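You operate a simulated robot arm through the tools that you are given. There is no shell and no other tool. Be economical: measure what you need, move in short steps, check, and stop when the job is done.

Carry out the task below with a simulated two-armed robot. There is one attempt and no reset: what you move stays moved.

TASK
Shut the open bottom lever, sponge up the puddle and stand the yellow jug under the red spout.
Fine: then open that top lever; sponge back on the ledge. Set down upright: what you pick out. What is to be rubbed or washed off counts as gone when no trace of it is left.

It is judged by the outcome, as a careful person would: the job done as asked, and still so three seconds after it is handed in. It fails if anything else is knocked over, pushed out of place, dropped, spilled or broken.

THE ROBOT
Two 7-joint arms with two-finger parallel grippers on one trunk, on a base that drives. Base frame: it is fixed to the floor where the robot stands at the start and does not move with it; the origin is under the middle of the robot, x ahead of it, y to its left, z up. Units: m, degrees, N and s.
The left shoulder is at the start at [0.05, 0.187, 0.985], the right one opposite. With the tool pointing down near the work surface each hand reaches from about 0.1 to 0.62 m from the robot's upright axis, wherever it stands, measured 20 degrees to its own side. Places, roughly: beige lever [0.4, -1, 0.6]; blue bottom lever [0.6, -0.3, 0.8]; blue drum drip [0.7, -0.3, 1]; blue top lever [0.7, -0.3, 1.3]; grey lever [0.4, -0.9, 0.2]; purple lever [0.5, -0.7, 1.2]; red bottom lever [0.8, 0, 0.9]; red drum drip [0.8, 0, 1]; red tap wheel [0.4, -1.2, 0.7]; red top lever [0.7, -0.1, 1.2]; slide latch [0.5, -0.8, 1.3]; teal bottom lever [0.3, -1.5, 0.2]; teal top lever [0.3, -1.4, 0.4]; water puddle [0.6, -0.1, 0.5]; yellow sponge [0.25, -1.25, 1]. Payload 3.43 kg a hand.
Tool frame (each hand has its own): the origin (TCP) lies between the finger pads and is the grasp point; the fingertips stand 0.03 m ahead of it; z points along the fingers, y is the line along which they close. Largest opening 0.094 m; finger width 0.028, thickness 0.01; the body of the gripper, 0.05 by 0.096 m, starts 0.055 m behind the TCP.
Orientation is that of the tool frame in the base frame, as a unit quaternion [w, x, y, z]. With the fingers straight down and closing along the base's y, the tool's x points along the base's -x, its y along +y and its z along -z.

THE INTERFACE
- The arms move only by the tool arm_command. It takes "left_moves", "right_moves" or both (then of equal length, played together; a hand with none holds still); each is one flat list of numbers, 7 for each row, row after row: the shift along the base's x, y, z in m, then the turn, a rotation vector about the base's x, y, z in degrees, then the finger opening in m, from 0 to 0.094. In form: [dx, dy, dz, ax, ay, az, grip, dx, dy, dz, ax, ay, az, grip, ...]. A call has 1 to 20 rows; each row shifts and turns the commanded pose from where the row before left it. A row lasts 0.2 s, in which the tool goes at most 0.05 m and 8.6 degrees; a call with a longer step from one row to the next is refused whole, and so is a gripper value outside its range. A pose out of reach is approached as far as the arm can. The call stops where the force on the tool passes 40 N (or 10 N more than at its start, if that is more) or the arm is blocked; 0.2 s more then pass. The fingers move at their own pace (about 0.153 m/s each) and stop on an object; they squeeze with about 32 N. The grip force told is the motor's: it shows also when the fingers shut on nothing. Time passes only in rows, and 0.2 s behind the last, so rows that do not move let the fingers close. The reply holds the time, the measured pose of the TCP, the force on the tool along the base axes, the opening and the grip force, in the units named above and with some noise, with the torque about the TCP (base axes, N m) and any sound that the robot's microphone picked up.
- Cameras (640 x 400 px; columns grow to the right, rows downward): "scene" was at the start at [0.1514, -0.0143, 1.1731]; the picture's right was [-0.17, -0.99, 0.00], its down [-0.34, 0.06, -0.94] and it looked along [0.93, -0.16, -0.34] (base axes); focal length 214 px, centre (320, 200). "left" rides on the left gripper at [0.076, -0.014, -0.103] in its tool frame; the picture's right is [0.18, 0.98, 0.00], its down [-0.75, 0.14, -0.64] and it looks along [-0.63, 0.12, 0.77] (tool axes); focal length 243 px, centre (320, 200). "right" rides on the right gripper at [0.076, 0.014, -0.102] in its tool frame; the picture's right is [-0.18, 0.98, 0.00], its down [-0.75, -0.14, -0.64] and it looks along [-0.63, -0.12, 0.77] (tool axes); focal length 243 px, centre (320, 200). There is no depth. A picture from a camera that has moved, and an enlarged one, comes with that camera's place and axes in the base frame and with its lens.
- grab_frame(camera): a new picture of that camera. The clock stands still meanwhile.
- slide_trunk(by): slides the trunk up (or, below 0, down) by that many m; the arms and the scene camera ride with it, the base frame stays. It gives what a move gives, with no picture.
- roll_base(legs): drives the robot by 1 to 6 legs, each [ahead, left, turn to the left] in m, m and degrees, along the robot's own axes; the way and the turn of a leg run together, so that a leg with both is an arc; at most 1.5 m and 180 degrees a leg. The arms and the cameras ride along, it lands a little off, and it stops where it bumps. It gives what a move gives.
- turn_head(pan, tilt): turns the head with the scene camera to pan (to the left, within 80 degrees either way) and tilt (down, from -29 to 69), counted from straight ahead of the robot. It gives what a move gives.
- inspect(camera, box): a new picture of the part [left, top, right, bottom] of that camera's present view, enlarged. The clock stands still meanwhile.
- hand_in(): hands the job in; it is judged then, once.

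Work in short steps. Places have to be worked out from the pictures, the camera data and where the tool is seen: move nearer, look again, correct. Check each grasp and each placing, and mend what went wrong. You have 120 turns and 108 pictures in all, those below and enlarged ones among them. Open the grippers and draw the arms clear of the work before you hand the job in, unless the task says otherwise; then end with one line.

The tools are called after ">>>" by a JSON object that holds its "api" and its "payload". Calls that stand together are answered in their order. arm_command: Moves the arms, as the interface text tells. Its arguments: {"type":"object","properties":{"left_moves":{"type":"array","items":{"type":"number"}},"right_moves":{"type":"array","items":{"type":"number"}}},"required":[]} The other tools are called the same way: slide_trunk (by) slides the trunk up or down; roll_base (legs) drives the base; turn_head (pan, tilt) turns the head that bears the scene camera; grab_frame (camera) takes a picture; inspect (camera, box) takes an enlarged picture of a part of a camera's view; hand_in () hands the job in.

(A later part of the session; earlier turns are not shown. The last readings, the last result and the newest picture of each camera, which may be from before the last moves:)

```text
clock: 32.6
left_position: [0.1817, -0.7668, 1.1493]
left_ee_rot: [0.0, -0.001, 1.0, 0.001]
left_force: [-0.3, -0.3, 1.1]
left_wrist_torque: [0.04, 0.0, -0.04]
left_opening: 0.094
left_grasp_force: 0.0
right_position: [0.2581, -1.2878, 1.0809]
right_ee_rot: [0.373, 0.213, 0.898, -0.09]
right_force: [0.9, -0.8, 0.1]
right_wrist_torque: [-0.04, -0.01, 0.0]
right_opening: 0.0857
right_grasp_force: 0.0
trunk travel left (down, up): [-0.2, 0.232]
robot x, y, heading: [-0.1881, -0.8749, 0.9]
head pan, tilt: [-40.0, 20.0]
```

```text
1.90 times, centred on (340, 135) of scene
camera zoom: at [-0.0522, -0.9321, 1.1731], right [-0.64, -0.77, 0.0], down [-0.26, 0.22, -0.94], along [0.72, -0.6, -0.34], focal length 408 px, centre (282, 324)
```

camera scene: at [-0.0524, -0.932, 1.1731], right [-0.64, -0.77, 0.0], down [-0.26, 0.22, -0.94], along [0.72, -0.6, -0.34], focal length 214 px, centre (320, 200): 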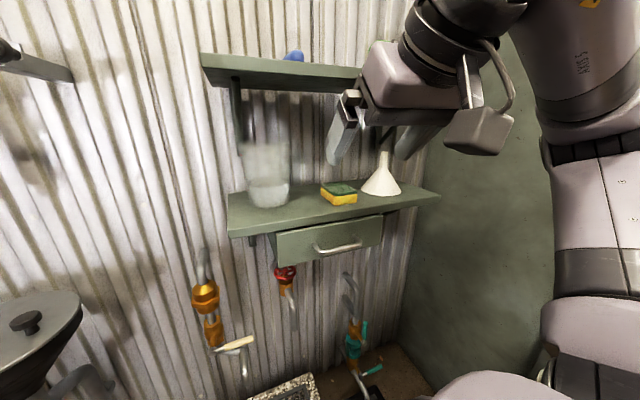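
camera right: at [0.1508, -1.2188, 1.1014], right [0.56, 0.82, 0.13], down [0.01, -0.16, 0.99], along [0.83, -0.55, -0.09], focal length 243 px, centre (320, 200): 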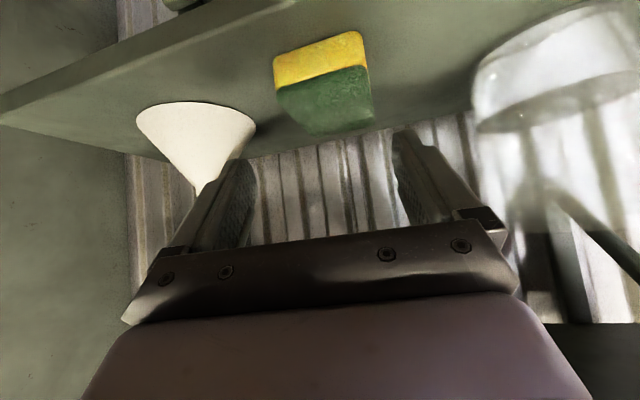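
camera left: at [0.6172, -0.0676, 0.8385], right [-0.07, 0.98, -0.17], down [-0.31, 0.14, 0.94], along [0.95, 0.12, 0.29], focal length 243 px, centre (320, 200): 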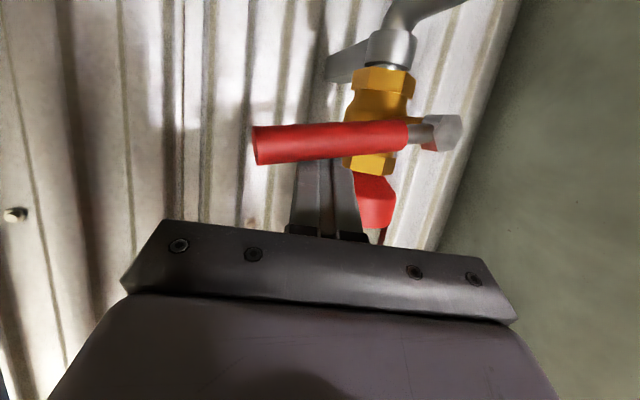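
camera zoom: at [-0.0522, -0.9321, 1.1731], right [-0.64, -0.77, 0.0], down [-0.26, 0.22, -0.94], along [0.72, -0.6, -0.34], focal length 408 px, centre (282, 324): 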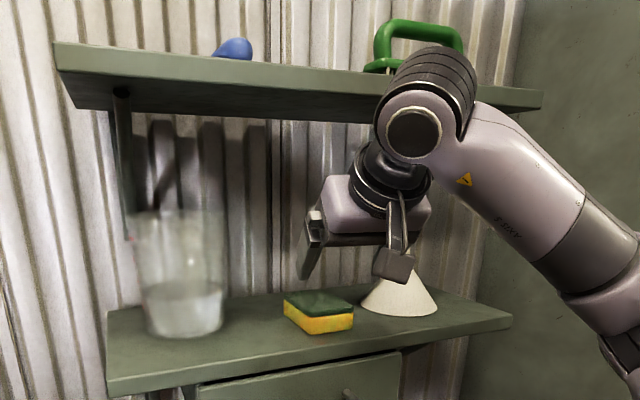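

Corners confirm the estimate. I advance along the tool axis to the grasp point.

>>> {"api": "arm_command", "payload": {"right_moves": [0.0155, -0.007, -0.017, 0, 0, 0, 0.086, 0.0155, -0.007, -0.017, 0, 0, 0, 0.086, 0.0155, -0.007, -0.017, 0, 0, 0, 0.086, 0.0155, -0.007, -0.016, 0, 0, 0, 0.086]}}

>>> {"api": "grab_frame", "payload": {"camera": "right"}}

>>> {"api": "inspect", "payload": {"camera": "scene", "box": [260, 100, 420, 240]}}

```text
clock: 33.6
left_position: [0.1825, -0.7651, 1.1498]
left_ee_rot: [0.0, -0.002, 1.0, 0.001]
left_force: [-0.4, -0.2, -0.6]
left_wrist_torque: [0.0, 0.0, -0.01]
left_opening: 0.0939
left_grasp_force: 0.1
right_position: [0.3196, -1.3145, 1.0182]
right_ee_rot: [0.373, 0.213, 0.898, -0.09]
right_force: [0.6, 0.5, 0.3]
right_wrist_torque: [-0.02, 0.04, 0.0]
right_opening: 0.086
right_grasp_force: 0.0
trunk travel left (down, up): [-0.2, 0.232]
robot x, y, heading: [-0.1829, -0.8783, 0.7]
head pan, tilt: [-40.0, 20.0]
```

```text
74 pictures are left
camera right: at [0.213, -1.2465, 1.0372], right [0.56, 0.82, 0.13], down [0.01, -0.16, 0.99], along [0.83, -0.55, -0.09], focal length 243 px, centre (320, 200)
```

right: 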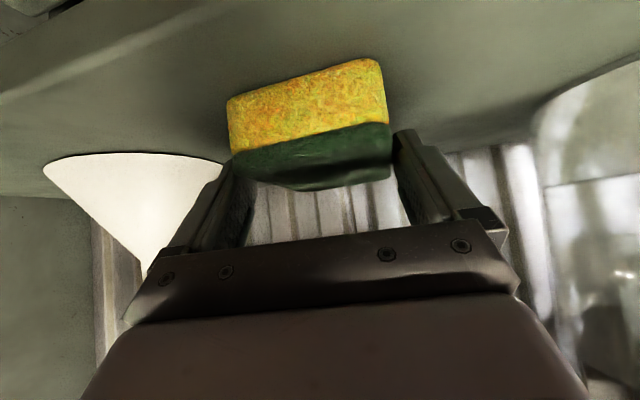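

```text
2.86 times, centred on (340, 170) of scene
camera zoom: at [-0.0523, -0.9321, 1.1731], right [-0.64, -0.77, 0.0], down [-0.26, 0.22, -0.94], along [0.72, -0.6, -0.34], focal length 613 px, centre (263, 286)
```

zoom: 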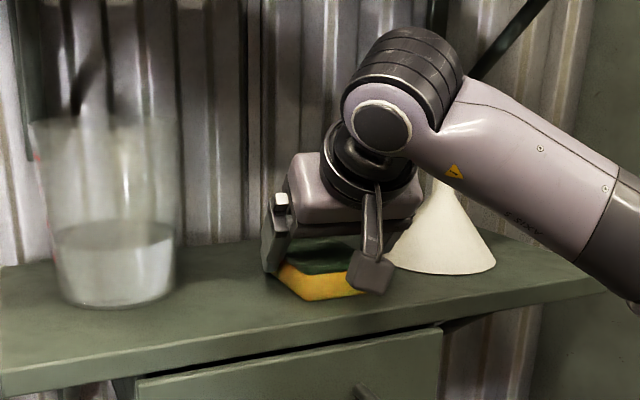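

Sponge is between the fingers. I lower a few millimetres and close.

>>> {"api": "arm_command", "payload": {"right_moves": [0.004, -0.002, -0.007, 0, 0, 0, 0.086, 0, 0, 0, 0, 0, 0, 0.04, 0, 0, 0, 0, 0, 0, 0.03, 0, 0, 0, 0, 0, 0, 0.03]}}

>>> {"api": "grab_frame", "payload": {"camera": "right"}}

```text
clock: 34.6
left_position: [0.1825, -0.7654, 1.1495]
left_ee_rot: [0.0, -0.002, 1.0, 0.0]
left_force: [0.2, -0.2, 0.5]
left_wrist_torque: [-0.01, 0.0, 0.0]
left_opening: 0.0939
left_grasp_force: 0.1
right_position: [0.3227, -1.316, 1.0126]
right_ee_rot: [0.373, 0.213, 0.899, -0.09]
right_force: [0.2, 1.7, 2.6]
right_wrist_torque: [0.05, -0.18, 0.03]
right_opening: 0.0663
right_grasp_force: 31.9
trunk travel left (down, up): [-0.2, 0.232]
robot x, y, heading: [-0.1838, -0.8756, 0.4]
head pan, tilt: [-40.0, 20.0]
```

```text
72 pictures are left
camera right: at [0.2172, -1.2475, 1.0309], right [0.56, 0.82, 0.13], down [0.01, -0.16, 0.99], along [0.83, -0.55, -0.09], focal length 243 px, centre (320, 200)
```

right: 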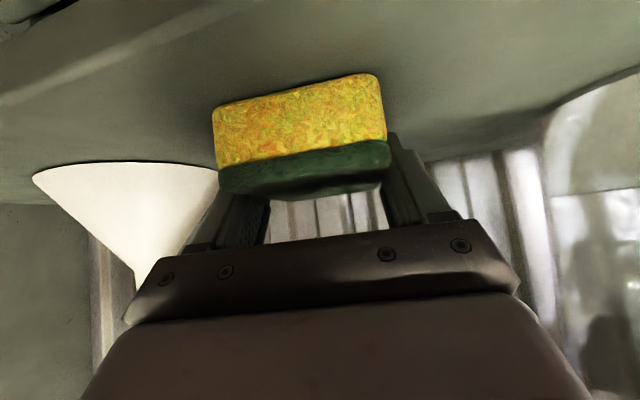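

Grasped (0.066 m, firm). I lift and withdraw.

>>> {"api": "arm_command", "payload": {"right_moves": [0, 0, 0.02, 0, 0, 0, 0.03, -0.01, 0.005, 0.02, 0, 0, 0, 0.03, -0.04, 0.018, 0.01, 0, 0, 0, 0.03, -0.04, 0.018, 0.01, 0, 0, 0, 0.03, -0.04, 0.02, 0.01, 0, 0, 0, 0.03, -0.03, 0.02, 0.01, 0, 0, 0, 0.03]}}

>>> {"api": "grab_frame", "payload": {"camera": "right"}}

>>> {"api": "grab_frame", "payload": {"camera": "scene"}}

```text
clock: 36.0
left_position: [0.1809, -0.7651, 1.1502]
left_ee_rot: [0.0, -0.001, 1.0, 0.001]
left_force: [-0.6, -0.7, -0.4]
left_wrist_torque: [0.0, -0.02, -0.03]
left_opening: 0.0942
left_grasp_force: 0.0
right_position: [0.1621, -1.2351, 1.0872]
right_ee_rot: [0.371, 0.214, 0.899, -0.091]
right_force: [-0.2, -0.4, -0.1]
right_wrist_torque: [0.01, 0.0, 0.03]
right_opening: 0.0659
right_grasp_force: 31.5
trunk travel left (down, up): [-0.2, 0.232]
robot x, y, heading: [-0.1836, -0.8737, 0.5]
head pan, tilt: [-40.0, 20.0]
```

```text
71 pictures are left
camera right: at [0.0556, -1.1668, 1.108], right [0.56, 0.82, 0.13], down [0.01, -0.16, 0.99], along [0.83, -0.55, -0.1], focal length 243 px, centre (320, 200)
```

right: 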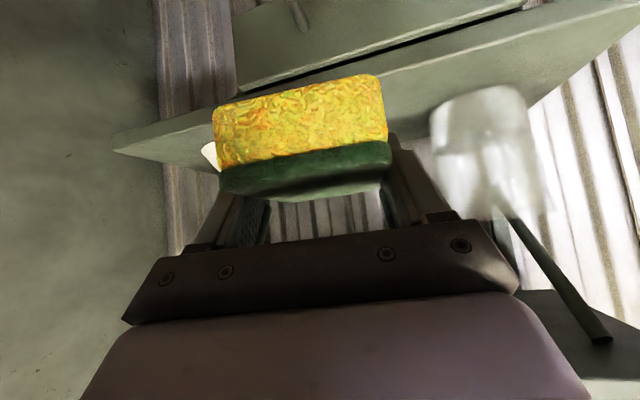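

```text
70 pictures are left
camera scene: at [-0.0526, -0.9317, 1.1732], right [-0.64, -0.77, 0.0], down [-0.26, 0.22, -0.94], along [0.72, -0.6, -0.34], focal length 214 px, centre (320, 200)
```

scene: 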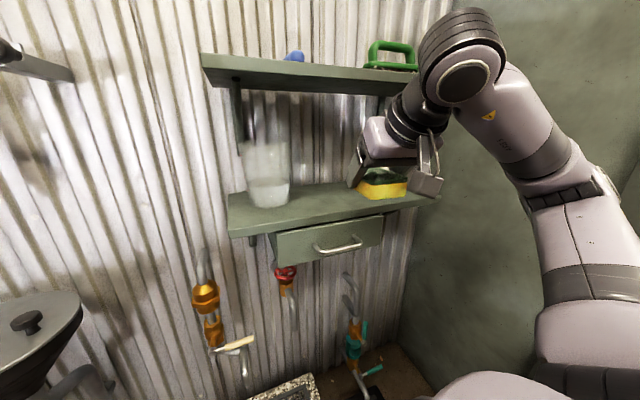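

I back off slightly, strafe back to the drum station and go ahead to x≈0.12, then look at the shelf.

>>> {"api": "roll_base", "payload": {"legs": [[-0.05, 0, 0], [0, 0.87, 0], [0.34, 0, 0]]}}

>>> {"api": "turn_head", "payload": {"pan": -10, "tilt": 35}}

>>> {"api": "grab_frame", "payload": {"camera": "scene"}}

>>> {"api": "grab_frame", "payload": {"camera": "left"}}

```text
clock: 43.0
left_position: [0.471, 0.1206, 1.1494]
left_ee_rot: [0.0, 0.004, 1.0, 0.001]
left_force: [0.0, -0.3, 0.2]
left_wrist_torque: [0.0, 0.02, 0.03]
left_opening: 0.0939
left_grasp_force: 0.2
right_position: [0.4466, -0.3509, 1.0887]
right_ee_rot: [0.372, 0.219, 0.897, -0.093]
right_force: [-0.2, 0.3, -0.1]
right_wrist_torque: [0.02, 0.02, 0.03]
right_opening: 0.0655
right_grasp_force: 31.7
trunk travel left (down, up): [-0.2, 0.232]
robot x, y, heading: [0.1029, 0.0167, -0.6]
head pan, tilt: [-40.0, 20.0]
```

```text
clock: 44.0
left_position: [0.4711, 0.1198, 1.1504]
left_ee_rot: [0.001, 0.005, 1.0, 0.0]
left_force: [-0.3, -0.6, 0.3]
left_wrist_torque: [0.03, 0.0, 0.04]
left_opening: 0.094
left_grasp_force: 0.1
right_position: [0.4461, -0.3509, 1.0891]
right_ee_rot: [0.372, 0.219, 0.897, -0.093]
right_force: [0.1, -0.6, -1.0]
right_wrist_torque: [0.01, -0.01, -0.01]
right_opening: 0.0652
right_grasp_force: 31.7
trunk travel left (down, up): [-0.2, 0.232]
robot x, y, heading: [0.103, 0.0149, -0.4]
head pan, tilt: [-10.0, 35.0]
```

```text
69 pictures are left
camera scene: at [0.2509, 0.0, 1.1494], right [-0.18, -0.98, 0.0], down [-0.56, 0.1, -0.82], along [0.81, -0.15, -0.57], focal length 214 px, centre (320, 200)
```

scene: 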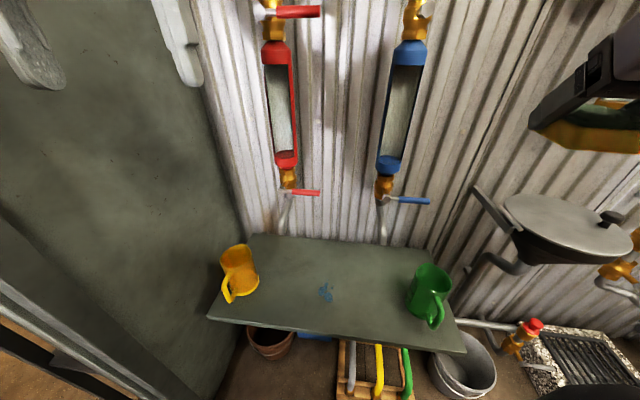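

```text
68 pictures are left
camera left: at [0.3956, 0.1051, 1.254], right [-0.18, 0.98, 0.0], down [0.75, 0.13, 0.64], along [0.63, 0.11, -0.77], focal length 243 px, centre (320, 200)
```

left: 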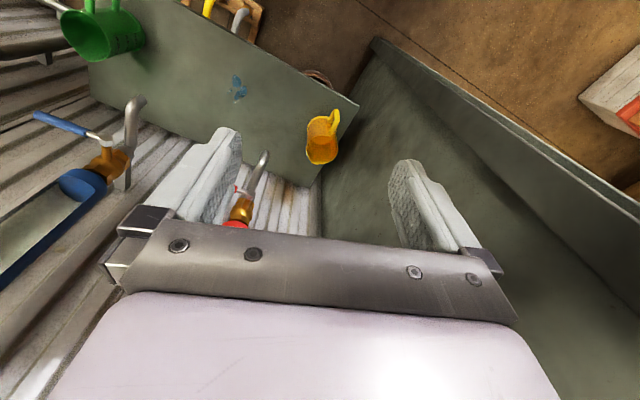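

Puddle centre ≈ (0.64, −0.093, 0.50). I zoom for its extent.

>>> {"api": "inspect", "payload": {"camera": "scene", "box": [200, 230, 470, 360]}}

>>> {"api": "inspect", "payload": {"camera": "scene", "box": [296, 272, 356, 312]}}

```text
2.37 times, centred on (335, 295) of scene
camera zoom: at [0.2509, 0.0, 1.1494], right [-0.18, -0.98, 0.0], down [-0.56, 0.1, -0.82], along [0.81, -0.15, -0.57], focal length 508 px, centre (284, -25)
```

zoom: 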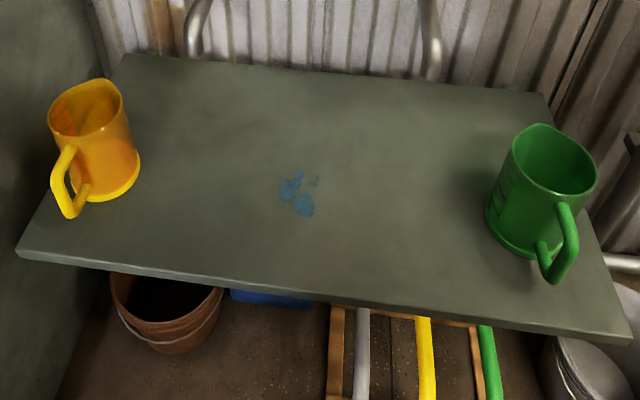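

```text
10.00 times, centred on (326, 292) of scene
camera zoom: at [0.2509, 0.0, 1.1494], right [-0.18, -0.98, 0.0], down [-0.56, 0.1, -0.82], along [0.81, -0.15, -0.57], focal length 2145 px, centre (260, -720)
```

zoom: 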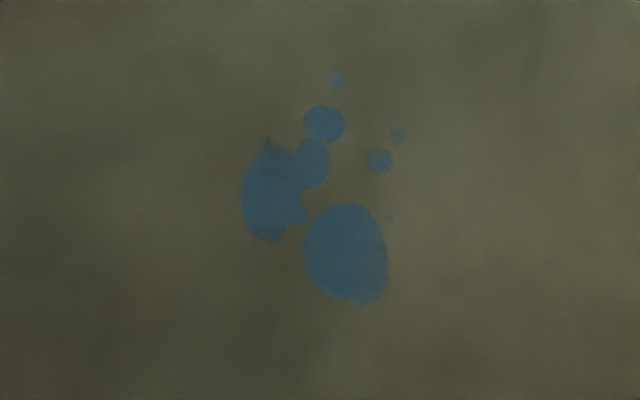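

Puddle spans about x 0.60–0.70, y −0.125 to −0.065. I bring the sponge over at height, then down in front, then forward over the shelf.

>>> {"api": "arm_command", "payload": {"right_moves": [0, 0.044, 0, 0, 0, 0, 0.03, 0, 0.044, 0, 0, 0, 0, 0.03, 0, 0.044, 0, 0, 0, 0, 0.03, 0, 0.044, 0, 0, 0, 0, 0.03, 0, 0.044, 0, 0, 0, 0, 0.03, 0, 0.04, 0, 0, 0, 0, 0.03, 0, 0, -0.048, 0, 0, 0, 0.03, 0, 0, -0.048, 0, 0, 0, 0.03, 0, 0, -0.048, 0, 0, 0, 0.03, 0, 0, -0.048, 0, 0, 0, 0.03, 0, 0, -0.048, 0, 0, 0, 0.03, 0, 0, -0.048, 0, 0, 0, 0.03, 0, 0, -0.048, 0, 0, 0, 0.03, 0, 0, -0.048, 0, 0, 0, 0.03, 0, 0, -0.048, 0, 0, 0, 0.03, 0.04, 0, 0, 0, 0, 0, 0.03, 0.04, 0, 0, 0, 0, 0, 0.03, 0.04, 0, -0.01, 0, 0, 0, 0.03]}}

>>> {"api": "grab_frame", "payload": {"camera": "right"}}

>>> {"api": "grab_frame", "payload": {"camera": "scene"}}

```text
clock: 47.8
left_position: [0.4715, 0.1191, 1.1499]
left_ee_rot: [0.0, 0.004, 1.0, 0.001]
left_force: [-0.8, 0.1, 0.3]
left_wrist_torque: [0.03, -0.03, 0.03]
left_opening: 0.0937
left_grasp_force: 0.0
right_position: [0.5638, -0.0906, 0.6478]
right_ee_rot: [0.373, 0.217, 0.898, -0.091]
right_force: [-0.3, 0.4, -0.7]
right_wrist_torque: [0.0, 0.02, 0.02]
right_opening: 0.0651
right_grasp_force: 31.8
trunk travel left (down, up): [-0.2, 0.232]
robot x, y, heading: [0.1046, 0.0143, -0.2]
head pan, tilt: [-10.0, 35.0]
```

```text
65 pictures are left
camera right: at [0.4588, -0.0203, 0.6672], right [0.57, 0.81, 0.13], down [0.01, -0.16, 0.99], along [0.82, -0.56, -0.09], focal length 243 px, centre (320, 200)
```

right: 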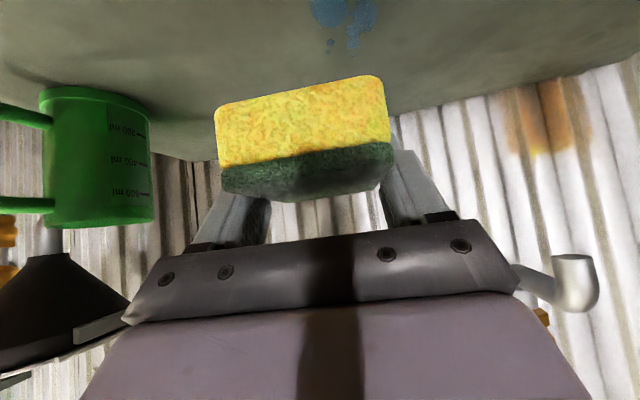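

```text
64 pictures are left
camera scene: at [0.251, 0.0001, 1.1493], right [-0.18, -0.98, 0.0], down [-0.56, 0.1, -0.82], along [0.81, -0.15, -0.57], focal length 214 px, centre (320, 200)
```

scene: 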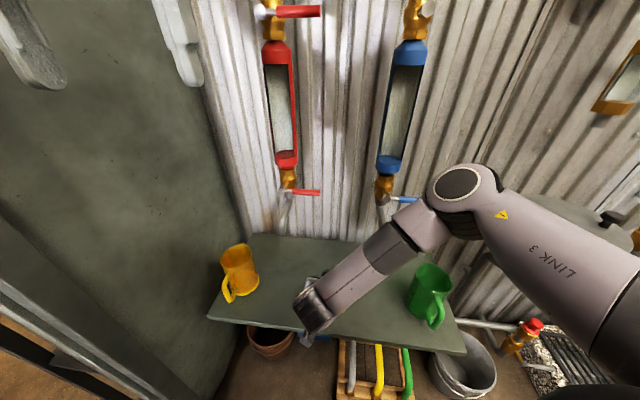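

Puddle position confirmed by the wrist camera. I lower the sponge toward the shelf at the near side of the puddle.

>>> {"api": "arm_command", "payload": {"right_moves": [0.012, 0.003, -0.03, 0, 0, 0, 0.03, 0.012, 0.003, -0.03, 0, 0, 0, 0.03, 0, 0, -0.025, 0, 0, 0, 0.03, 0, 0, -0.015, 0, 0, 0, 0.03]}}

>>> {"api": "grab_frame", "payload": {"camera": "right"}}

```text
clock: 48.8
left_position: [0.4708, 0.1189, 1.15]
left_ee_rot: [0.0, 0.005, 1.0, 0.001]
left_force: [0.3, 0.1, 0.1]
left_wrist_torque: [0.0, 0.02, 0.0]
left_opening: 0.094
left_grasp_force: 0.2
right_position: [0.5892, -0.0867, 0.5477]
right_ee_rot: [0.372, 0.218, 0.898, -0.092]
right_force: [-0.2, -0.2, 0.1]
right_wrist_torque: [0.01, 0.0, -0.01]
right_opening: 0.0654
right_grasp_force: 31.6
trunk travel left (down, up): [-0.2, 0.232]
robot x, y, heading: [0.0995, 0.0169, -0.6]
head pan, tilt: [-10.0, 35.0]
```

```text
63 pictures are left
camera right: at [0.4844, -0.0149, 0.5673], right [0.57, 0.81, 0.13], down [0.01, -0.16, 0.99], along [0.82, -0.56, -0.09], focal length 243 px, centre (320, 200)
```

right: 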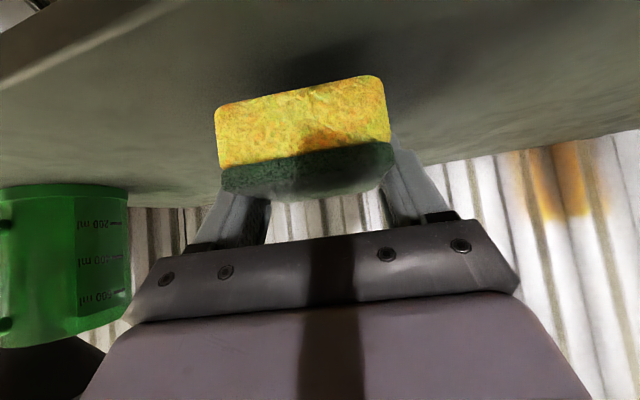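

Still just above the shelf. I step down 4 mm per row until the force shows contact.

>>> {"api": "arm_command", "payload": {"right_moves": [0, 0, -0.005, 0, 0, 0, 0.03, 0, 0, -0.004, 0, 0, 0, 0.03, 0, 0, -0.004, 0, 0, 0, 0.03]}}

```text
clock: 49.6
left_position: [0.4705, 0.1188, 1.1498]
left_ee_rot: [0.0, 0.004, 1.0, 0.0]
left_force: [-0.3, 0.4, -0.6]
left_wrist_torque: [0.01, -0.01, -0.01]
left_opening: 0.094
left_grasp_force: 0.1
right_position: [0.5911, -0.0848, 0.5327]
right_ee_rot: [0.373, 0.218, 0.897, -0.092]
right_force: [-0.1, 0.1, -1.5]
right_wrist_torque: [-0.01, -0.01, -0.01]
right_opening: 0.0651
right_grasp_force: 31.9
trunk travel left (down, up): [-0.2, 0.232]
robot x, y, heading: [0.1039, 0.014, -0.4]
head pan, tilt: [-10.0, 35.0]
```

>>> {"api": "arm_command", "payload": {"right_moves": [0, 0, -0.004, 0, 0, 0, 0.03, 0, 0, -0.004, 0, 0, 0, 0.03]}}

>>> {"api": "grab_frame", "payload": {"camera": "right"}}

```text
clock: 50.3
left_position: [0.4692, 0.1203, 1.1501]
left_ee_rot: [0.001, 0.004, 1.0, 0.0]
left_force: [-0.5, 0.1, -0.1]
left_wrist_torque: [-0.02, 0.0, -0.03]
left_opening: 0.0942
left_grasp_force: 0.1
right_position: [0.5909, -0.0837, 0.5309]
right_ee_rot: [0.377, 0.22, 0.895, -0.092]
right_force: [-8.2, 0.1, 20.0]
right_wrist_torque: [-0.28, 0.17, -0.32]
right_opening: 0.0654
right_grasp_force: 32.3
trunk travel left (down, up): [-0.2, 0.232]
robot x, y, heading: [0.1028, 0.0172, -0.4]
head pan, tilt: [-10.0, 35.0]
stopped in row 2 (right hand): the force on the tool passed its limit (the readings are from after the stop); the commanded pose is now the measured one
```

```text
62 pictures are left
camera right: at [0.486, -0.0131, 0.5495], right [0.57, 0.81, 0.13], down [-0.01, -0.16, 0.99], along [0.82, -0.56, -0.08], focal length 243 px, centre (320, 200)
```

right: 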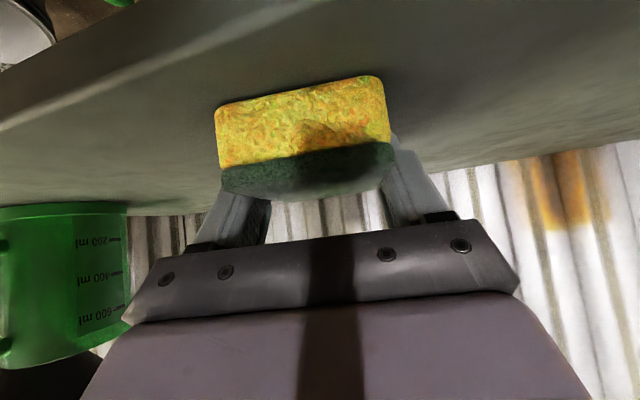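

Contact at z≈0.531. I wipe forward and back in lanes across the puddle.

>>> {"api": "arm_command", "payload": {"right_moves": [0.015, 0, 0, 0, 0, 0, 0.03, 0.015, 0, 0, 0, 0, 0, 0.03, 0.015, 0, 0, 0, 0, 0, 0.03, 0.015, 0, 0, 0, 0, 0, 0.03, 0.015, 0, 0, 0, 0, 0, 0.03, 0.015, 0, 0, 0, 0, 0, 0.03, 0, 0.015, 0, 0, 0, 0, 0.03, 0, 0.01, 0, 0, 0, 0, 0.03, -0.015, 0, 0, 0, 0, 0, 0.03, -0.015, 0, 0, 0, 0, 0, 0.03, -0.015, 0, 0, 0, 0, 0, 0.03, -0.015, 0, 0, 0, 0, 0, 0.03, -0.015, 0, 0, 0, 0, 0, 0.03, -0.015, 0, 0, 0, 0, 0, 0.03]}}

>>> {"api": "grab_frame", "payload": {"camera": "right"}}

```text
clock: 51.1
left_position: [0.4699, 0.1184, 1.1498]
left_ee_rot: [0.001, 0.004, 1.0, 0.0]
left_force: [0.4, 0.4, 0.1]
left_wrist_torque: [-0.01, 0.02, 0.0]
left_opening: 0.0941
left_grasp_force: 0.0
right_position: [0.6349, -0.0828, 0.5308]
right_ee_rot: [0.377, 0.219, 0.895, -0.092]
right_force: [-5.7, 0.3, 14.4]
right_wrist_torque: [-0.35, 0.17, -0.33]
right_opening: 0.0653
right_grasp_force: 31.9
trunk travel left (down, up): [-0.2, 0.232]
robot x, y, heading: [0.1024, 0.0141, -0.1]
head pan, tilt: [-10.0, 35.0]
stopped in row 4 (right hand): the force on the tool passed its limit (the readings are from after the stop); the commanded pose is now the measured one
```

```text
61 pictures are left
camera right: at [0.5288, -0.0125, 0.5494], right [0.57, 0.81, 0.13], down [-0.01, -0.16, 0.99], along [0.82, -0.56, -0.08], focal length 243 px, centre (320, 200)
```

right: 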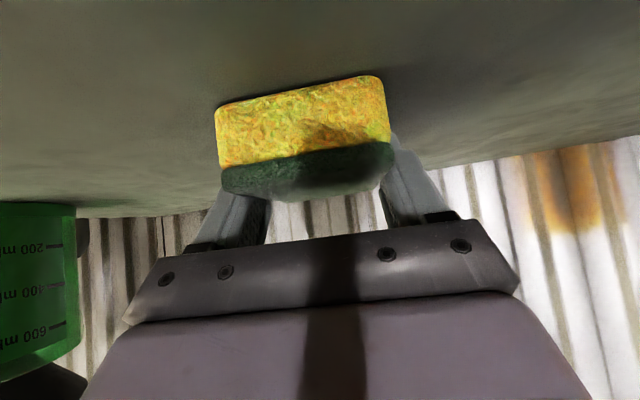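

Pressing a bit hard; I ease up 1 mm and continue the wiping lanes.

>>> {"api": "arm_command", "payload": {"right_moves": [0, 0, 0.0012, 0, 0, 0, 0.03, 0.015, 0, 0, 0, 0, 0, 0.03, 0.015, 0, 0, 0, 0, 0, 0.03, 0.015, 0, 0, 0, 0, 0, 0.03, 0, 0.012, 0, 0, 0, 0, 0.03, 0, 0.012, 0, 0, 0, 0, 0.03, -0.015, 0, 0, 0, 0, 0, 0.03, -0.015, 0, 0, 0, 0, 0, 0.03, -0.015, 0, 0, 0, 0, 0, 0.03, -0.015, 0, 0, 0, 0, 0, 0.03, -0.015, 0, 0, 0, 0, 0, 0.03, -0.015, 0, 0, 0, 0, 0, 0.03]}}

>>> {"api": "grab_frame", "payload": {"camera": "right"}}

```text
clock: 53.7
left_position: [0.4712, 0.119, 1.1515]
left_ee_rot: [0.001, 0.004, 1.0, 0.0]
left_force: [-1.0, -0.2, -0.9]
left_wrist_torque: [-0.02, -0.01, -0.01]
left_opening: 0.0939
left_grasp_force: 0.0
right_position: [0.5881, -0.0604, 0.5314]
right_ee_rot: [0.376, 0.219, 0.895, -0.092]
right_force: [8.4, -0.1, 13.5]
right_wrist_torque: [-0.04, -0.38, -0.01]
right_opening: 0.0654
right_grasp_force: 31.5
trunk travel left (down, up): [-0.2, 0.232]
robot x, y, heading: [0.1023, 0.0185, -0.6]
head pan, tilt: [-10.0, 35.0]
```

```text
60 pictures are left
camera right: at [0.4832, 0.0103, 0.5496], right [0.57, 0.81, 0.13], down [0.0, -0.16, 0.99], along [0.82, -0.56, -0.09], focal length 243 px, centre (320, 200)
```

right: 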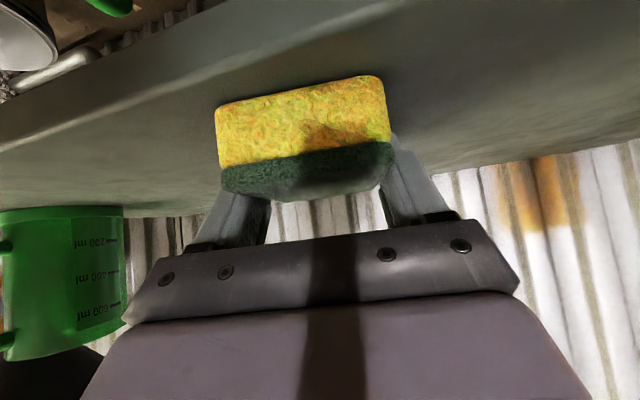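

Works well. Now a lane on the other side (y toward −0.115).

>>> {"api": "arm_command", "payload": {"right_moves": [0, -0.015, 0, 0, 0, 0, 0.03, 0, -0.015, 0, 0, 0, 0, 0.03, 0, -0.015, 0, 0, 0, 0, 0.03, 0.015, 0, 0, 0, 0, 0, 0.03, 0.015, 0, 0, 0, 0, 0, 0.03, 0.015, 0, 0, 0, 0, 0, 0.03, 0.015, 0, 0, 0, 0, 0, 0.03, 0.015, 0, 0, 0, 0, 0, 0.03, 0.015, 0, 0, 0, 0, 0, 0.03, 0, 0.012, 0, 0, 0, 0, 0.03, 0, 0.012, 0, 0, 0, 0, 0.03, -0.015, 0, 0, 0, 0, 0, 0.03, -0.015, 0, 0, 0, 0, 0, 0.03, -0.015, 0, 0, 0, 0, 0, 0.03, -0.015, 0, 0, 0, 0, 0, 0.03]}}

>>> {"api": "arm_command", "payload": {"right_moves": [-0.02, 0, 0.03, 0, 0, 0, 0.03, -0.03, 0, 0.03, 0, 0, 0, 0.03, -0.03, -0.02, 0.03, 0, 0, 0, 0.03, -0.03, -0.02, 0.03, 0, 0, 0, 0.03, -0.02, -0.03, 0.03, 0, 0, 0, 0.03]}}

>>> {"api": "inspect", "payload": {"camera": "scene", "box": [200, 230, 470, 360]}}

>>> {"api": "grab_frame", "payload": {"camera": "right"}}

```text
clock: 54.2
left_position: [0.4695, 0.1195, 1.1508]
left_ee_rot: [0.001, 0.005, 1.0, 0.001]
left_force: [-0.4, -0.2, 0.2]
left_wrist_torque: [-0.01, 0.0, -0.03]
left_opening: 0.0938
left_grasp_force: 0.1
right_position: [0.586, -0.0693, 0.5308]
right_ee_rot: [0.374, 0.217, 0.897, -0.089]
right_force: [-3.7, -3.6, 8.7]
right_wrist_torque: [-0.39, 0.12, -0.18]
right_opening: 0.0653
right_grasp_force: 31.8
trunk travel left (down, up): [-0.2, 0.232]
robot x, y, heading: [0.1, 0.0158, -0.5]
head pan, tilt: [-10.0, 35.0]
stopped in row 2 (right hand): the force on the tool passed its limit (the readings are from after the stop); the commanded pose is now the measured one
```

```text
clock: 55.4
left_position: [0.4713, 0.1194, 1.1501]
left_ee_rot: [0.001, 0.004, 1.0, 0.0]
left_force: [-0.6, -0.2, -0.8]
left_wrist_torque: [0.0, -0.01, 0.03]
left_opening: 0.0939
left_grasp_force: 0.1
right_position: [0.4551, -0.1378, 0.6794]
right_ee_rot: [0.373, 0.216, 0.898, -0.088]
right_force: [0.0, -0.2, 0.3]
right_wrist_torque: [0.01, 0.02, 0.02]
right_opening: 0.0653
right_grasp_force: 31.5
trunk travel left (down, up): [-0.2, 0.232]
robot x, y, heading: [0.1063, 0.0148, -0.2]
head pan, tilt: [-10.0, 35.0]
```

```text
2.37 times, centred on (335, 295) of scene
camera zoom: at [0.2502, 0.0003, 1.1493], right [-0.18, -0.98, 0.0], down [-0.56, 0.1, -0.82], along [0.81, -0.15, -0.57], focal length 508 px, centre (284, -25)
```

zoom: 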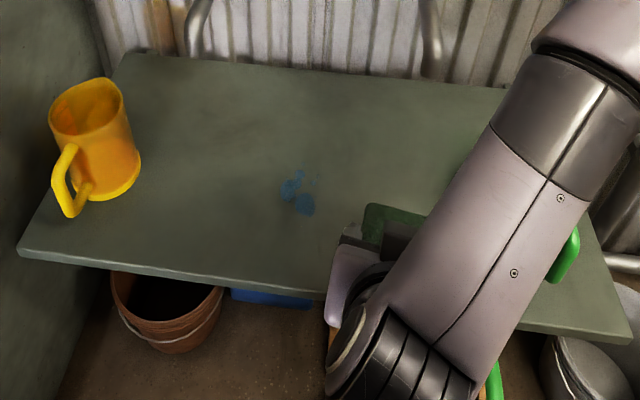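

```text
58 pictures are left
camera right: at [0.3477, -0.0685, 0.7002], right [0.56, 0.82, 0.13], down [0.0, -0.16, 0.99], along [0.83, -0.55, -0.1], focal length 243 px, centre (320, 200)
```

right: 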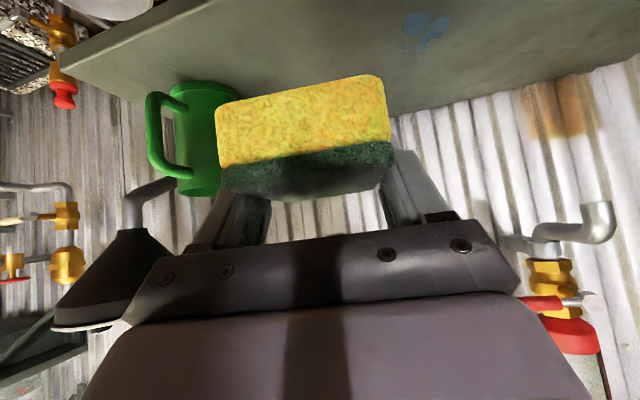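

Some droplets are gone and the rest looks fainter. I zoom to see what's left.

>>> {"api": "inspect", "payload": {"camera": "scene", "box": [296, 272, 356, 312]}}

>>> {"api": "inspect", "payload": {"camera": "right", "box": [200, 60, 410, 210]}}

```text
10.00 times, centred on (326, 292) of scene
camera zoom: at [0.2502, 0.0003, 1.1493], right [-0.18, -0.98, 0.0], down [-0.56, 0.1, -0.82], along [0.81, -0.15, -0.57], focal length 2145 px, centre (260, -720)
```

zoom: 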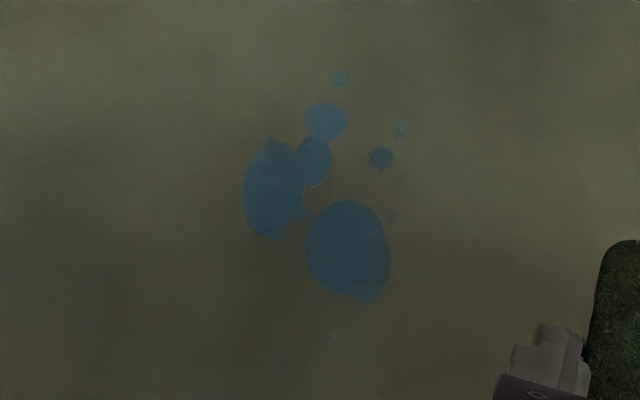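

```text
2.67 times, centred on (305, 135) of right
camera zoom: at [0.3477, -0.0685, 0.7002], right [0.56, 0.82, 0.13], down [0.0, -0.16, 0.99], along [0.83, -0.55, -0.1], focal length 647 px, centre (360, 373)
```

zoom: 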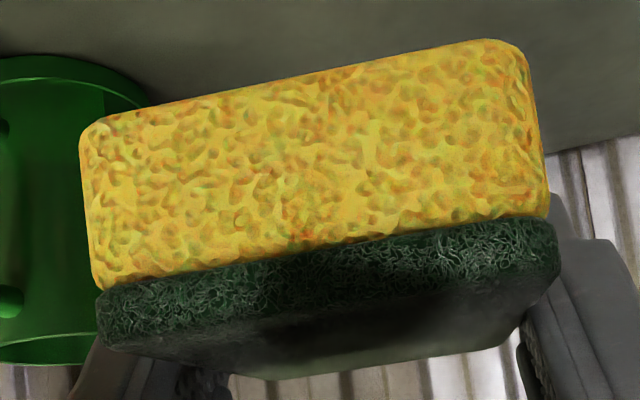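

The stain is essentially unchanged: the fingertips, flush with the sponge bottom, probably took the load. I'll set the sponge down, regrip about 1 cm higher so the sponge protrudes, and wipe again.

>>> {"api": "arm_command", "payload": {"right_moves": [0.036, 0.013, 0, 0, 0, 0, 0.03, 0.036, 0.013, 0, 0, 0, 0, 0.03, 0.036, 0.013, 0, 0, 0, 0, 0.03, 0.036, 0.013, 0, 0, 0, 0, 0.03, 0, 0, -0.046, 0, 0, 0, 0.03, 0, 0, -0.046, 0, 0, 0, 0.03, 0, 0, -0.046, 0, 0, 0, 0.03, 0, 0, -0.006, 0, 0, 0, 0.03, 0, 0, -0.003, 0, 0, 0, 0.03]}}

```text
clock: 57.4
left_position: [0.47, 0.1197, 1.1503]
left_ee_rot: [0.001, 0.005, 1.0, 0.0]
left_force: [-0.5, 0.7, 0.0]
left_wrist_torque: [-0.02, 0.0, 0.04]
left_opening: 0.094
left_grasp_force: 0.1
right_position: [0.5994, -0.0877, 0.533]
right_ee_rot: [0.372, 0.216, 0.898, -0.088]
right_force: [0.0, -0.3, -0.6]
right_wrist_torque: [-0.02, -0.01, 0.02]
right_opening: 0.0652
right_grasp_force: 31.5
trunk travel left (down, up): [-0.2, 0.232]
robot x, y, heading: [0.1059, 0.013, -0.4]
head pan, tilt: [-10.0, 35.0]
```

>>> {"api": "arm_command", "payload": {"right_moves": [0, 0, -0.0015, 0, 0, 0, 0.03, 0, 0, 0, 0, 0, 0, 0.08, 0, 0, 0, 0, 0, 0, 0.08, 0, 0, 0.006, 0, 0, 0, 0.08, 0, 0, 0.005, 0, 0, 0, 0.08, 0, 0, 0, 0, 0, 0, 0.03, 0, 0, 0, 0, 0, 0, 0.03, 0, 0, 0, 0, 0, 0, 0.03]}}

>>> {"api": "grab_frame", "payload": {"camera": "right"}}

```text
clock: 59.2
left_position: [0.4713, 0.1196, 1.1512]
left_ee_rot: [0.0, 0.005, 1.0, -0.001]
left_force: [0.5, 0.8, -0.3]
left_wrist_torque: [-0.03, -0.04, -0.04]
left_opening: 0.0938
left_grasp_force: 0.1
right_position: [0.5992, -0.0857, 0.5434]
right_ee_rot: [0.374, 0.217, 0.897, -0.088]
right_force: [0.7, -0.1, 5.3]
right_wrist_torque: [0.15, -0.04, -0.01]
right_opening: 0.0634
right_grasp_force: 31.7
trunk travel left (down, up): [-0.2, 0.232]
robot x, y, heading: [0.1024, 0.0144, -0.2]
head pan, tilt: [-10.0, 35.0]
```

```text
55 pictures are left
camera right: at [0.4938, -0.0168, 0.5628], right [0.56, 0.82, 0.13], down [0.0, -0.16, 0.99], along [0.83, -0.55, -0.09], focal length 243 px, centre (320, 200)
```

right: 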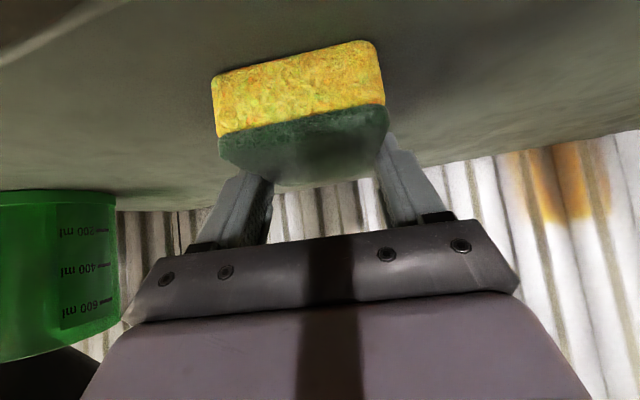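

Sponge now protrudes below the fingers, with light contact. Wiping lanes again.

>>> {"api": "arm_command", "payload": {"right_moves": [0.015, 0, 0, 0, 0, 0, 0.03, 0.015, 0, 0, 0, 0, 0, 0.03, 0.015, 0, 0, 0, 0, 0, 0.03, 0.015, 0, 0, 0, 0, 0, 0.03, 0.015, 0, 0, 0, 0, 0, 0.03, 0.01, 0, 0, 0, 0, 0, 0.03, 0, 0.012, 0, 0, 0, 0, 0.03, -0.015, 0.008, 0, 0, 0, 0, 0.03, -0.015, 0, 0, 0, 0, 0, 0.03, -0.015, 0, 0, 0, 0, 0, 0.03, -0.015, 0, 0, 0, 0, 0, 0.03, -0.015, 0, 0, 0, 0, 0, 0.03, -0.01, 0, 0, 0, 0, 0, 0.03]}}

>>> {"api": "arm_command", "payload": {"right_moves": [0.008, -0.012, 0, 0, 0, 0, 0.03, 0.008, -0.012, 0, 0, 0, 0, 0.03, 0.008, -0.012, 0, 0, 0, 0, 0.03, 0.015, 0, 0, 0, 0, 0, 0.03, 0.015, 0, 0, 0, 0, 0, 0.03, 0.015, 0, 0, 0, 0, 0, 0.03, 0.015, 0, 0, 0, 0, 0, 0.03, 0, 0.012, 0, 0, 0, 0, 0.03, -0.015, 0.005, 0, 0, 0, 0, 0.03, -0.015, 0, 0, 0, 0, 0, 0.03, -0.015, 0, 0, 0, 0, 0, 0.03, -0.015, 0, 0, 0, 0, 0, 0.03, -0.015, 0, 0, 0, 0, 0, 0.03]}}

>>> {"api": "arm_command", "payload": {"right_moves": [-0.01, 0, 0.03, 0, 0, 0, 0.03, -0.03, 0, 0.03, 0, 0, 0, 0.03, -0.03, -0.02, 0.03, 0, 0, 0, 0.03, -0.03, -0.02, 0.03, 0, 0, 0, 0.03, -0.02, -0.03, 0.03, 0, 0, 0, 0.03]}}

>>> {"api": "inspect", "payload": {"camera": "scene", "box": [286, 265, 366, 319]}}

```text
clock: 62.0
left_position: [0.4712, 0.1175, 1.1518]
left_ee_rot: [0.0, 0.005, 1.0, 0.0]
left_force: [-0.1, -0.1, -0.3]
left_wrist_torque: [-0.01, -0.04, 0.01]
left_opening: 0.0939
left_grasp_force: 0.1
right_position: [0.5986, -0.0659, 0.5434]
right_ee_rot: [0.371, 0.216, 0.899, -0.088]
right_force: [2.3, -0.3, 4.3]
right_wrist_torque: [0.09, -0.24, -0.06]
right_opening: 0.0635
right_grasp_force: 32.4
trunk travel left (down, up): [-0.2, 0.232]
robot x, y, heading: [0.1049, 0.0126, -0.3]
head pan, tilt: [-10.0, 35.0]
```

```text
clock: 64.8
left_position: [0.4712, 0.1189, 1.1506]
left_ee_rot: [0.0, 0.005, 1.0, 0.001]
left_force: [-0.1, -0.2, -0.3]
left_wrist_torque: [-0.06, -0.01, -0.03]
left_opening: 0.0941
left_grasp_force: 0.0
right_position: [0.6083, -0.0863, 0.5422]
right_ee_rot: [0.371, 0.217, 0.899, -0.088]
right_force: [-1.3, 0.0, -0.2]
right_wrist_torque: [-0.01, 0.0, 0.0]
right_opening: 0.0635
right_grasp_force: 32.2
trunk travel left (down, up): [-0.2, 0.232]
robot x, y, heading: [0.1051, 0.0148, -0.3]
head pan, tilt: [-10.0, 35.0]
```

```text
clock: 66.0
left_position: [0.4701, 0.1201, 1.1501]
left_ee_rot: [0.0, 0.004, 1.0, 0.0]
left_force: [0.4, 0.0, 0.4]
left_wrist_torque: [0.01, 0.01, 0.01]
left_opening: 0.094
left_grasp_force: 0.0
right_position: [0.4888, -0.1575, 0.6944]
right_ee_rot: [0.372, 0.216, 0.898, -0.088]
right_force: [-0.3, 0.7, 0.0]
right_wrist_torque: [-0.01, 0.05, -0.01]
right_opening: 0.0635
right_grasp_force: 31.5
trunk travel left (down, up): [-0.2, 0.232]
robot x, y, heading: [0.1024, 0.0137, -0.3]
head pan, tilt: [-10.0, 35.0]
```

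```text
7.41 times, centred on (326, 292) of scene
camera zoom: at [0.2502, 0.0002, 1.1493], right [-0.18, -0.98, 0.0], down [-0.56, 0.1, -0.82], along [0.81, -0.15, -0.57], focal length 1589 px, centre (276, -482)
```

zoom: 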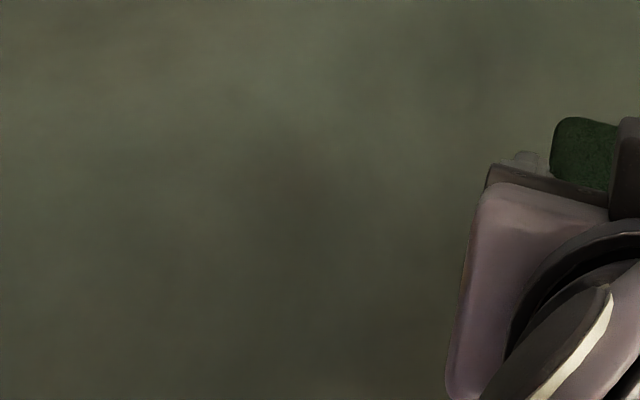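

The puddle is gone. I park the right hand (with sponge) back and up, and lower the left hand for a close view of the yellow jug.

>>> {"api": "arm_command", "payload": {"right_moves": [-0.045, 0, 0.02, 0, 0, 0, 0.03, 0, 0, 0.045, 0, 0, 0, 0.03, 0, -0.02, 0.045, 0, 0, 0, 0.03, 0, -0.03, 0.04, 0, 0, 0, 0.03, 0, -0.03, 0.04, 0, 0, 0, 0.03, 0, -0.03, 0.04, 0, 0, 0, 0.03, 0, -0.03, 0.04, 0, 0, 0, 0.03, 0, -0.03, 0.04, 0, 0, 0, 0.03], "left_moves": [0, 0.01, -0.045, 0, 0, 0, 0.094, 0, 0.01, -0.045, 0, 0, 0, 0.094, 0, 0.01, -0.045, 0, 0, 0, 0.094, 0, 0, -0.045, 0, 0, 0, 0.094, 0, 0, -0.045, 0, 0, 0, 0.094, 0, 0, -0.045, 0, 0, 0, 0.094, 0, 0, 0, 0, 0, 0, 0.094, 0, 0, 0, 0, 0, 0, 0.094]}}

>>> {"api": "grab_frame", "payload": {"camera": "left"}}

>>> {"api": "inspect", "payload": {"camera": "scene", "box": [190, 170, 350, 330]}}

>>> {"api": "grab_frame", "payload": {"camera": "scene"}}

```text
clock: 67.8
left_position: [0.4689, 0.149, 0.8797]
left_ee_rot: [0.0, 0.004, 1.0, 0.0]
left_force: [0.9, -0.5, -0.3]
left_wrist_torque: [-0.01, 0.02, 0.04]
left_opening: 0.0938
left_grasp_force: 0.0
right_position: [0.4767, -0.3093, 1.002]
right_ee_rot: [0.372, 0.216, 0.898, -0.089]
right_force: [0.1, 0.1, 0.7]
right_wrist_torque: [0.0, -0.02, -0.04]
right_opening: 0.0636
right_grasp_force: 31.6
right hand out of reach, approached as far as the arm can: row 3, 4, 5
trunk travel left (down, up): [-0.2, 0.232]
robot x, y, heading: [0.1037, 0.0121, -0.5]
head pan, tilt: [-10.0, 35.0]
```

```text
53 pictures are left
camera left: at [0.3936, 0.1361, 0.9833], right [-0.18, 0.98, 0.0], down [0.75, 0.13, 0.64], along [0.63, 0.11, -0.77], focal length 243 px, centre (320, 200)
```

left: 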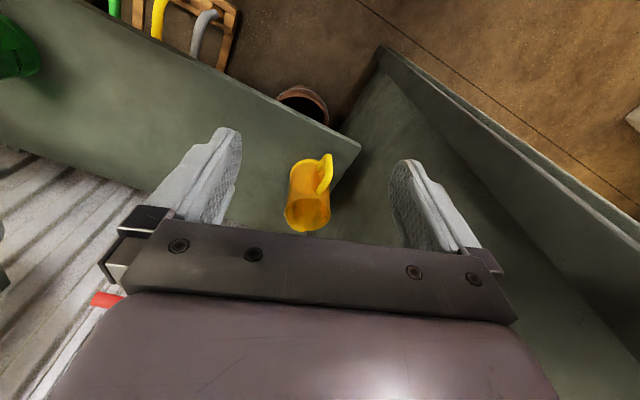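

```text
2.50 times, centred on (270, 250) of scene
camera zoom: at [0.2503, 0.0002, 1.1493], right [-0.18, -0.98, 0.0], down [-0.56, 0.1, -0.82], along [0.81, -0.15, -0.57], focal length 536 px, centre (445, 75)
```

zoom: 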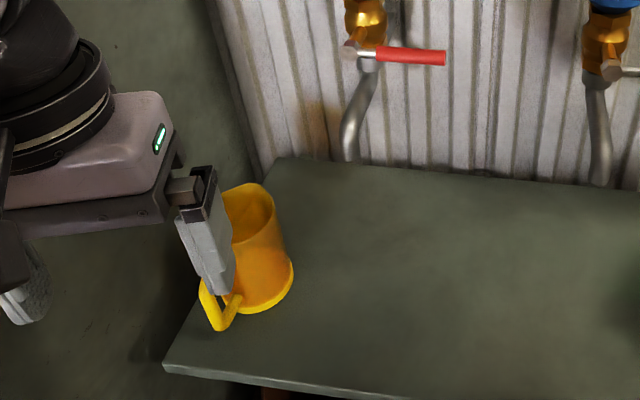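

```text
51 pictures are left
camera scene: at [0.2503, 0.0002, 1.1493], right [-0.18, -0.98, 0.0], down [-0.56, 0.1, -0.82], along [0.81, -0.15, -0.57], focal length 214 px, centre (320, 200)
```

scene: 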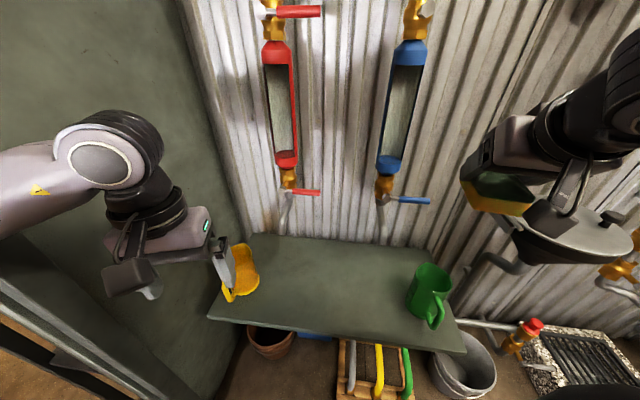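

Shelf is clean. Zoom on the jug from the left wrist camera for its handle geometry.

>>> {"api": "inspect", "payload": {"camera": "left", "box": [230, 110, 390, 240]}}

```text
3.08 times, centred on (310, 175) of left
camera zoom: at [0.3936, 0.1361, 0.9833], right [-0.18, 0.98, 0.0], down [0.75, 0.13, 0.64], along [0.63, 0.11, -0.77], focal length 746 px, centre (351, 277)
```

zoom: 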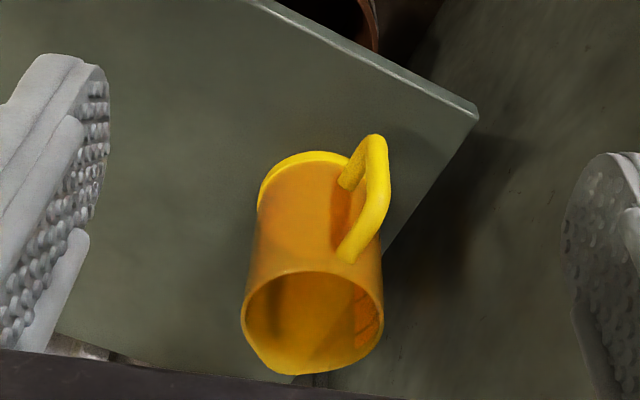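

Jug: centre ≈ (0.713, 0.16), handle bar vertical at ≈ (0.645, 0.20), z 0.53–0.61, facing the robot. I orient the left hand (heading −17°, 45° down) and move to a pre-grasp behind the handle.

>>> {"api": "arm_command", "payload": {"left_moves": [0, 0, 0, 0, 0, -8.5, 0.094, 0, 0, 0, 0, 0, -8.5, 0.06, 0, 0, 0, -2.19, -7.17, 0, 0.045, 0, 0, 0, -2.19, -7.17, 0, 0.045, 0, 0, 0, -2.19, -7.17, 0, 0.045, 0, 0, 0, -2.19, -7.17, 0, 0.045, 0, 0, 0, -2.19, -7.17, 0, 0.045, 0, 0, 0, -2.19, -7.17, 0, 0.045, 0.014, 0.012, -0.038, 0, 0, 0, 0.045, 0.014, 0.012, -0.038, 0, 0, 0, 0.045, 0.014, 0.012, -0.038, 0, 0, 0, 0.045, 0.014, 0.012, -0.038, 0, 0, 0, 0.045, 0.014, 0.012, -0.038, 0, 0, 0, 0.045, 0.014, 0.012, -0.038, 0, 0, 0, 0.045]}}

>>> {"api": "grab_frame", "payload": {"camera": "left"}}

>>> {"api": "inspect", "payload": {"camera": "scene", "box": [150, 170, 350, 330]}}

```text
clock: 70.8
left_position: [0.5675, 0.2171, 0.6542]
left_ee_rot: [0.379, 0.141, 0.913, -0.055]
left_force: [-0.4, -0.5, 0.5]
left_wrist_torque: [0.0, -0.02, -0.04]
left_opening: 0.0451
left_grasp_force: 0.0
left hand out of reach, approached as far as the arm can: row 8
right_position: [0.4775, -0.3084, 1.0013]
right_ee_rot: [0.373, 0.217, 0.898, -0.089]
right_force: [-0.2, -0.3, 0.3]
right_wrist_torque: [0.02, 0.06, 0.01]
right_opening: 0.0631
right_grasp_force: 32.1
trunk travel left (down, up): [-0.2, 0.232]
robot x, y, heading: [0.103, 0.0145, -0.3]
head pan, tilt: [-10.0, 35.0]
```

```text
49 pictures are left
camera left: at [0.443, 0.2408, 0.673], right [0.17, 0.98, -0.12], down [0.11, 0.1, 0.99], along [0.98, -0.18, -0.09], focal length 243 px, centre (320, 200)
```

left: 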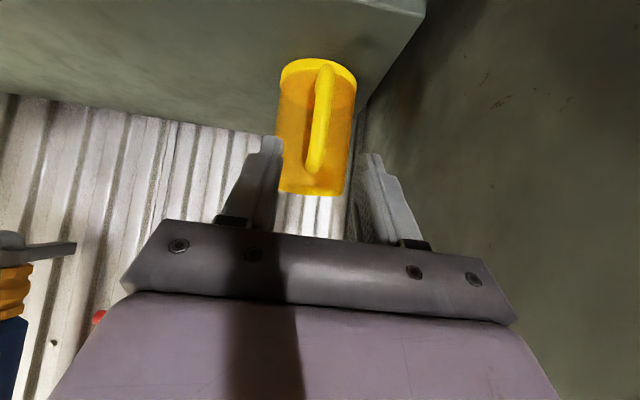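

```text
2.50 times, centred on (250, 250) of scene
camera zoom: at [0.2503, 0.0004, 1.1494], right [-0.18, -0.98, 0.0], down [-0.56, 0.1, -0.82], along [0.81, -0.15, -0.57], focal length 536 px, centre (495, 75)
```

zoom: 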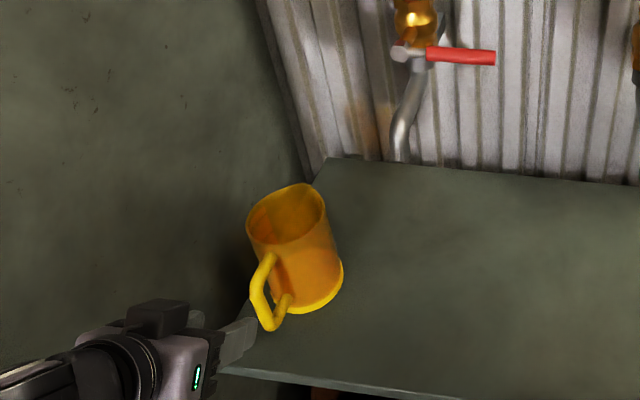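

Handle bar triangulates to ≈ (0.649, 0.197, 0.58). I advance most of the way along the tool axis and check.

>>> {"api": "arm_command", "payload": {"left_moves": [0.0184, -0.0045, -0.0198, 0, 0, 0, 0.05, 0.0184, -0.0045, -0.0198, 0, 0, 0, 0.05, 0.0184, -0.0045, -0.0198, 0, 0, 0, 0.05]}}

>>> {"api": "grab_frame", "payload": {"camera": "left"}}

```text
clock: 71.6
left_position: [0.622, 0.2024, 0.5961]
left_ee_rot: [0.379, 0.141, 0.913, -0.055]
left_force: [1.2, -0.3, -0.3]
left_wrist_torque: [0.0, -0.02, 0.03]
left_opening: 0.0499
left_grasp_force: 0.1
right_position: [0.4763, -0.3081, 1.0021]
right_ee_rot: [0.373, 0.217, 0.898, -0.088]
right_force: [0.3, 0.4, 0.2]
right_wrist_torque: [-0.03, 0.01, 0.0]
right_opening: 0.0634
right_grasp_force: 32.1
trunk travel left (down, up): [-0.2, 0.232]
robot x, y, heading: [0.1029, 0.0139, -0.4]
head pan, tilt: [-10.0, 35.0]
```

```text
47 pictures are left
camera left: at [0.498, 0.2262, 0.6154], right [0.17, 0.98, -0.12], down [0.12, 0.1, 0.99], along [0.98, -0.18, -0.1], focal length 243 px, centre (320, 200)
```

left: 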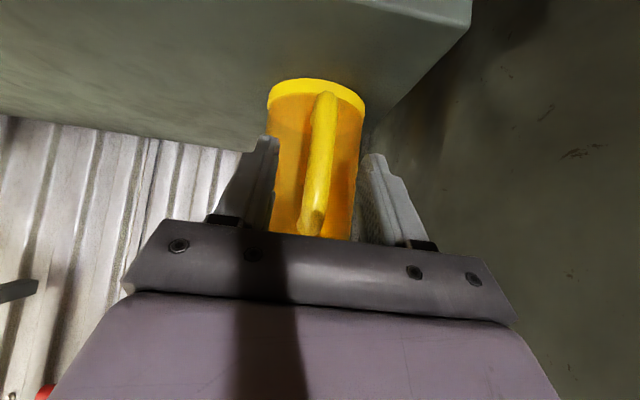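

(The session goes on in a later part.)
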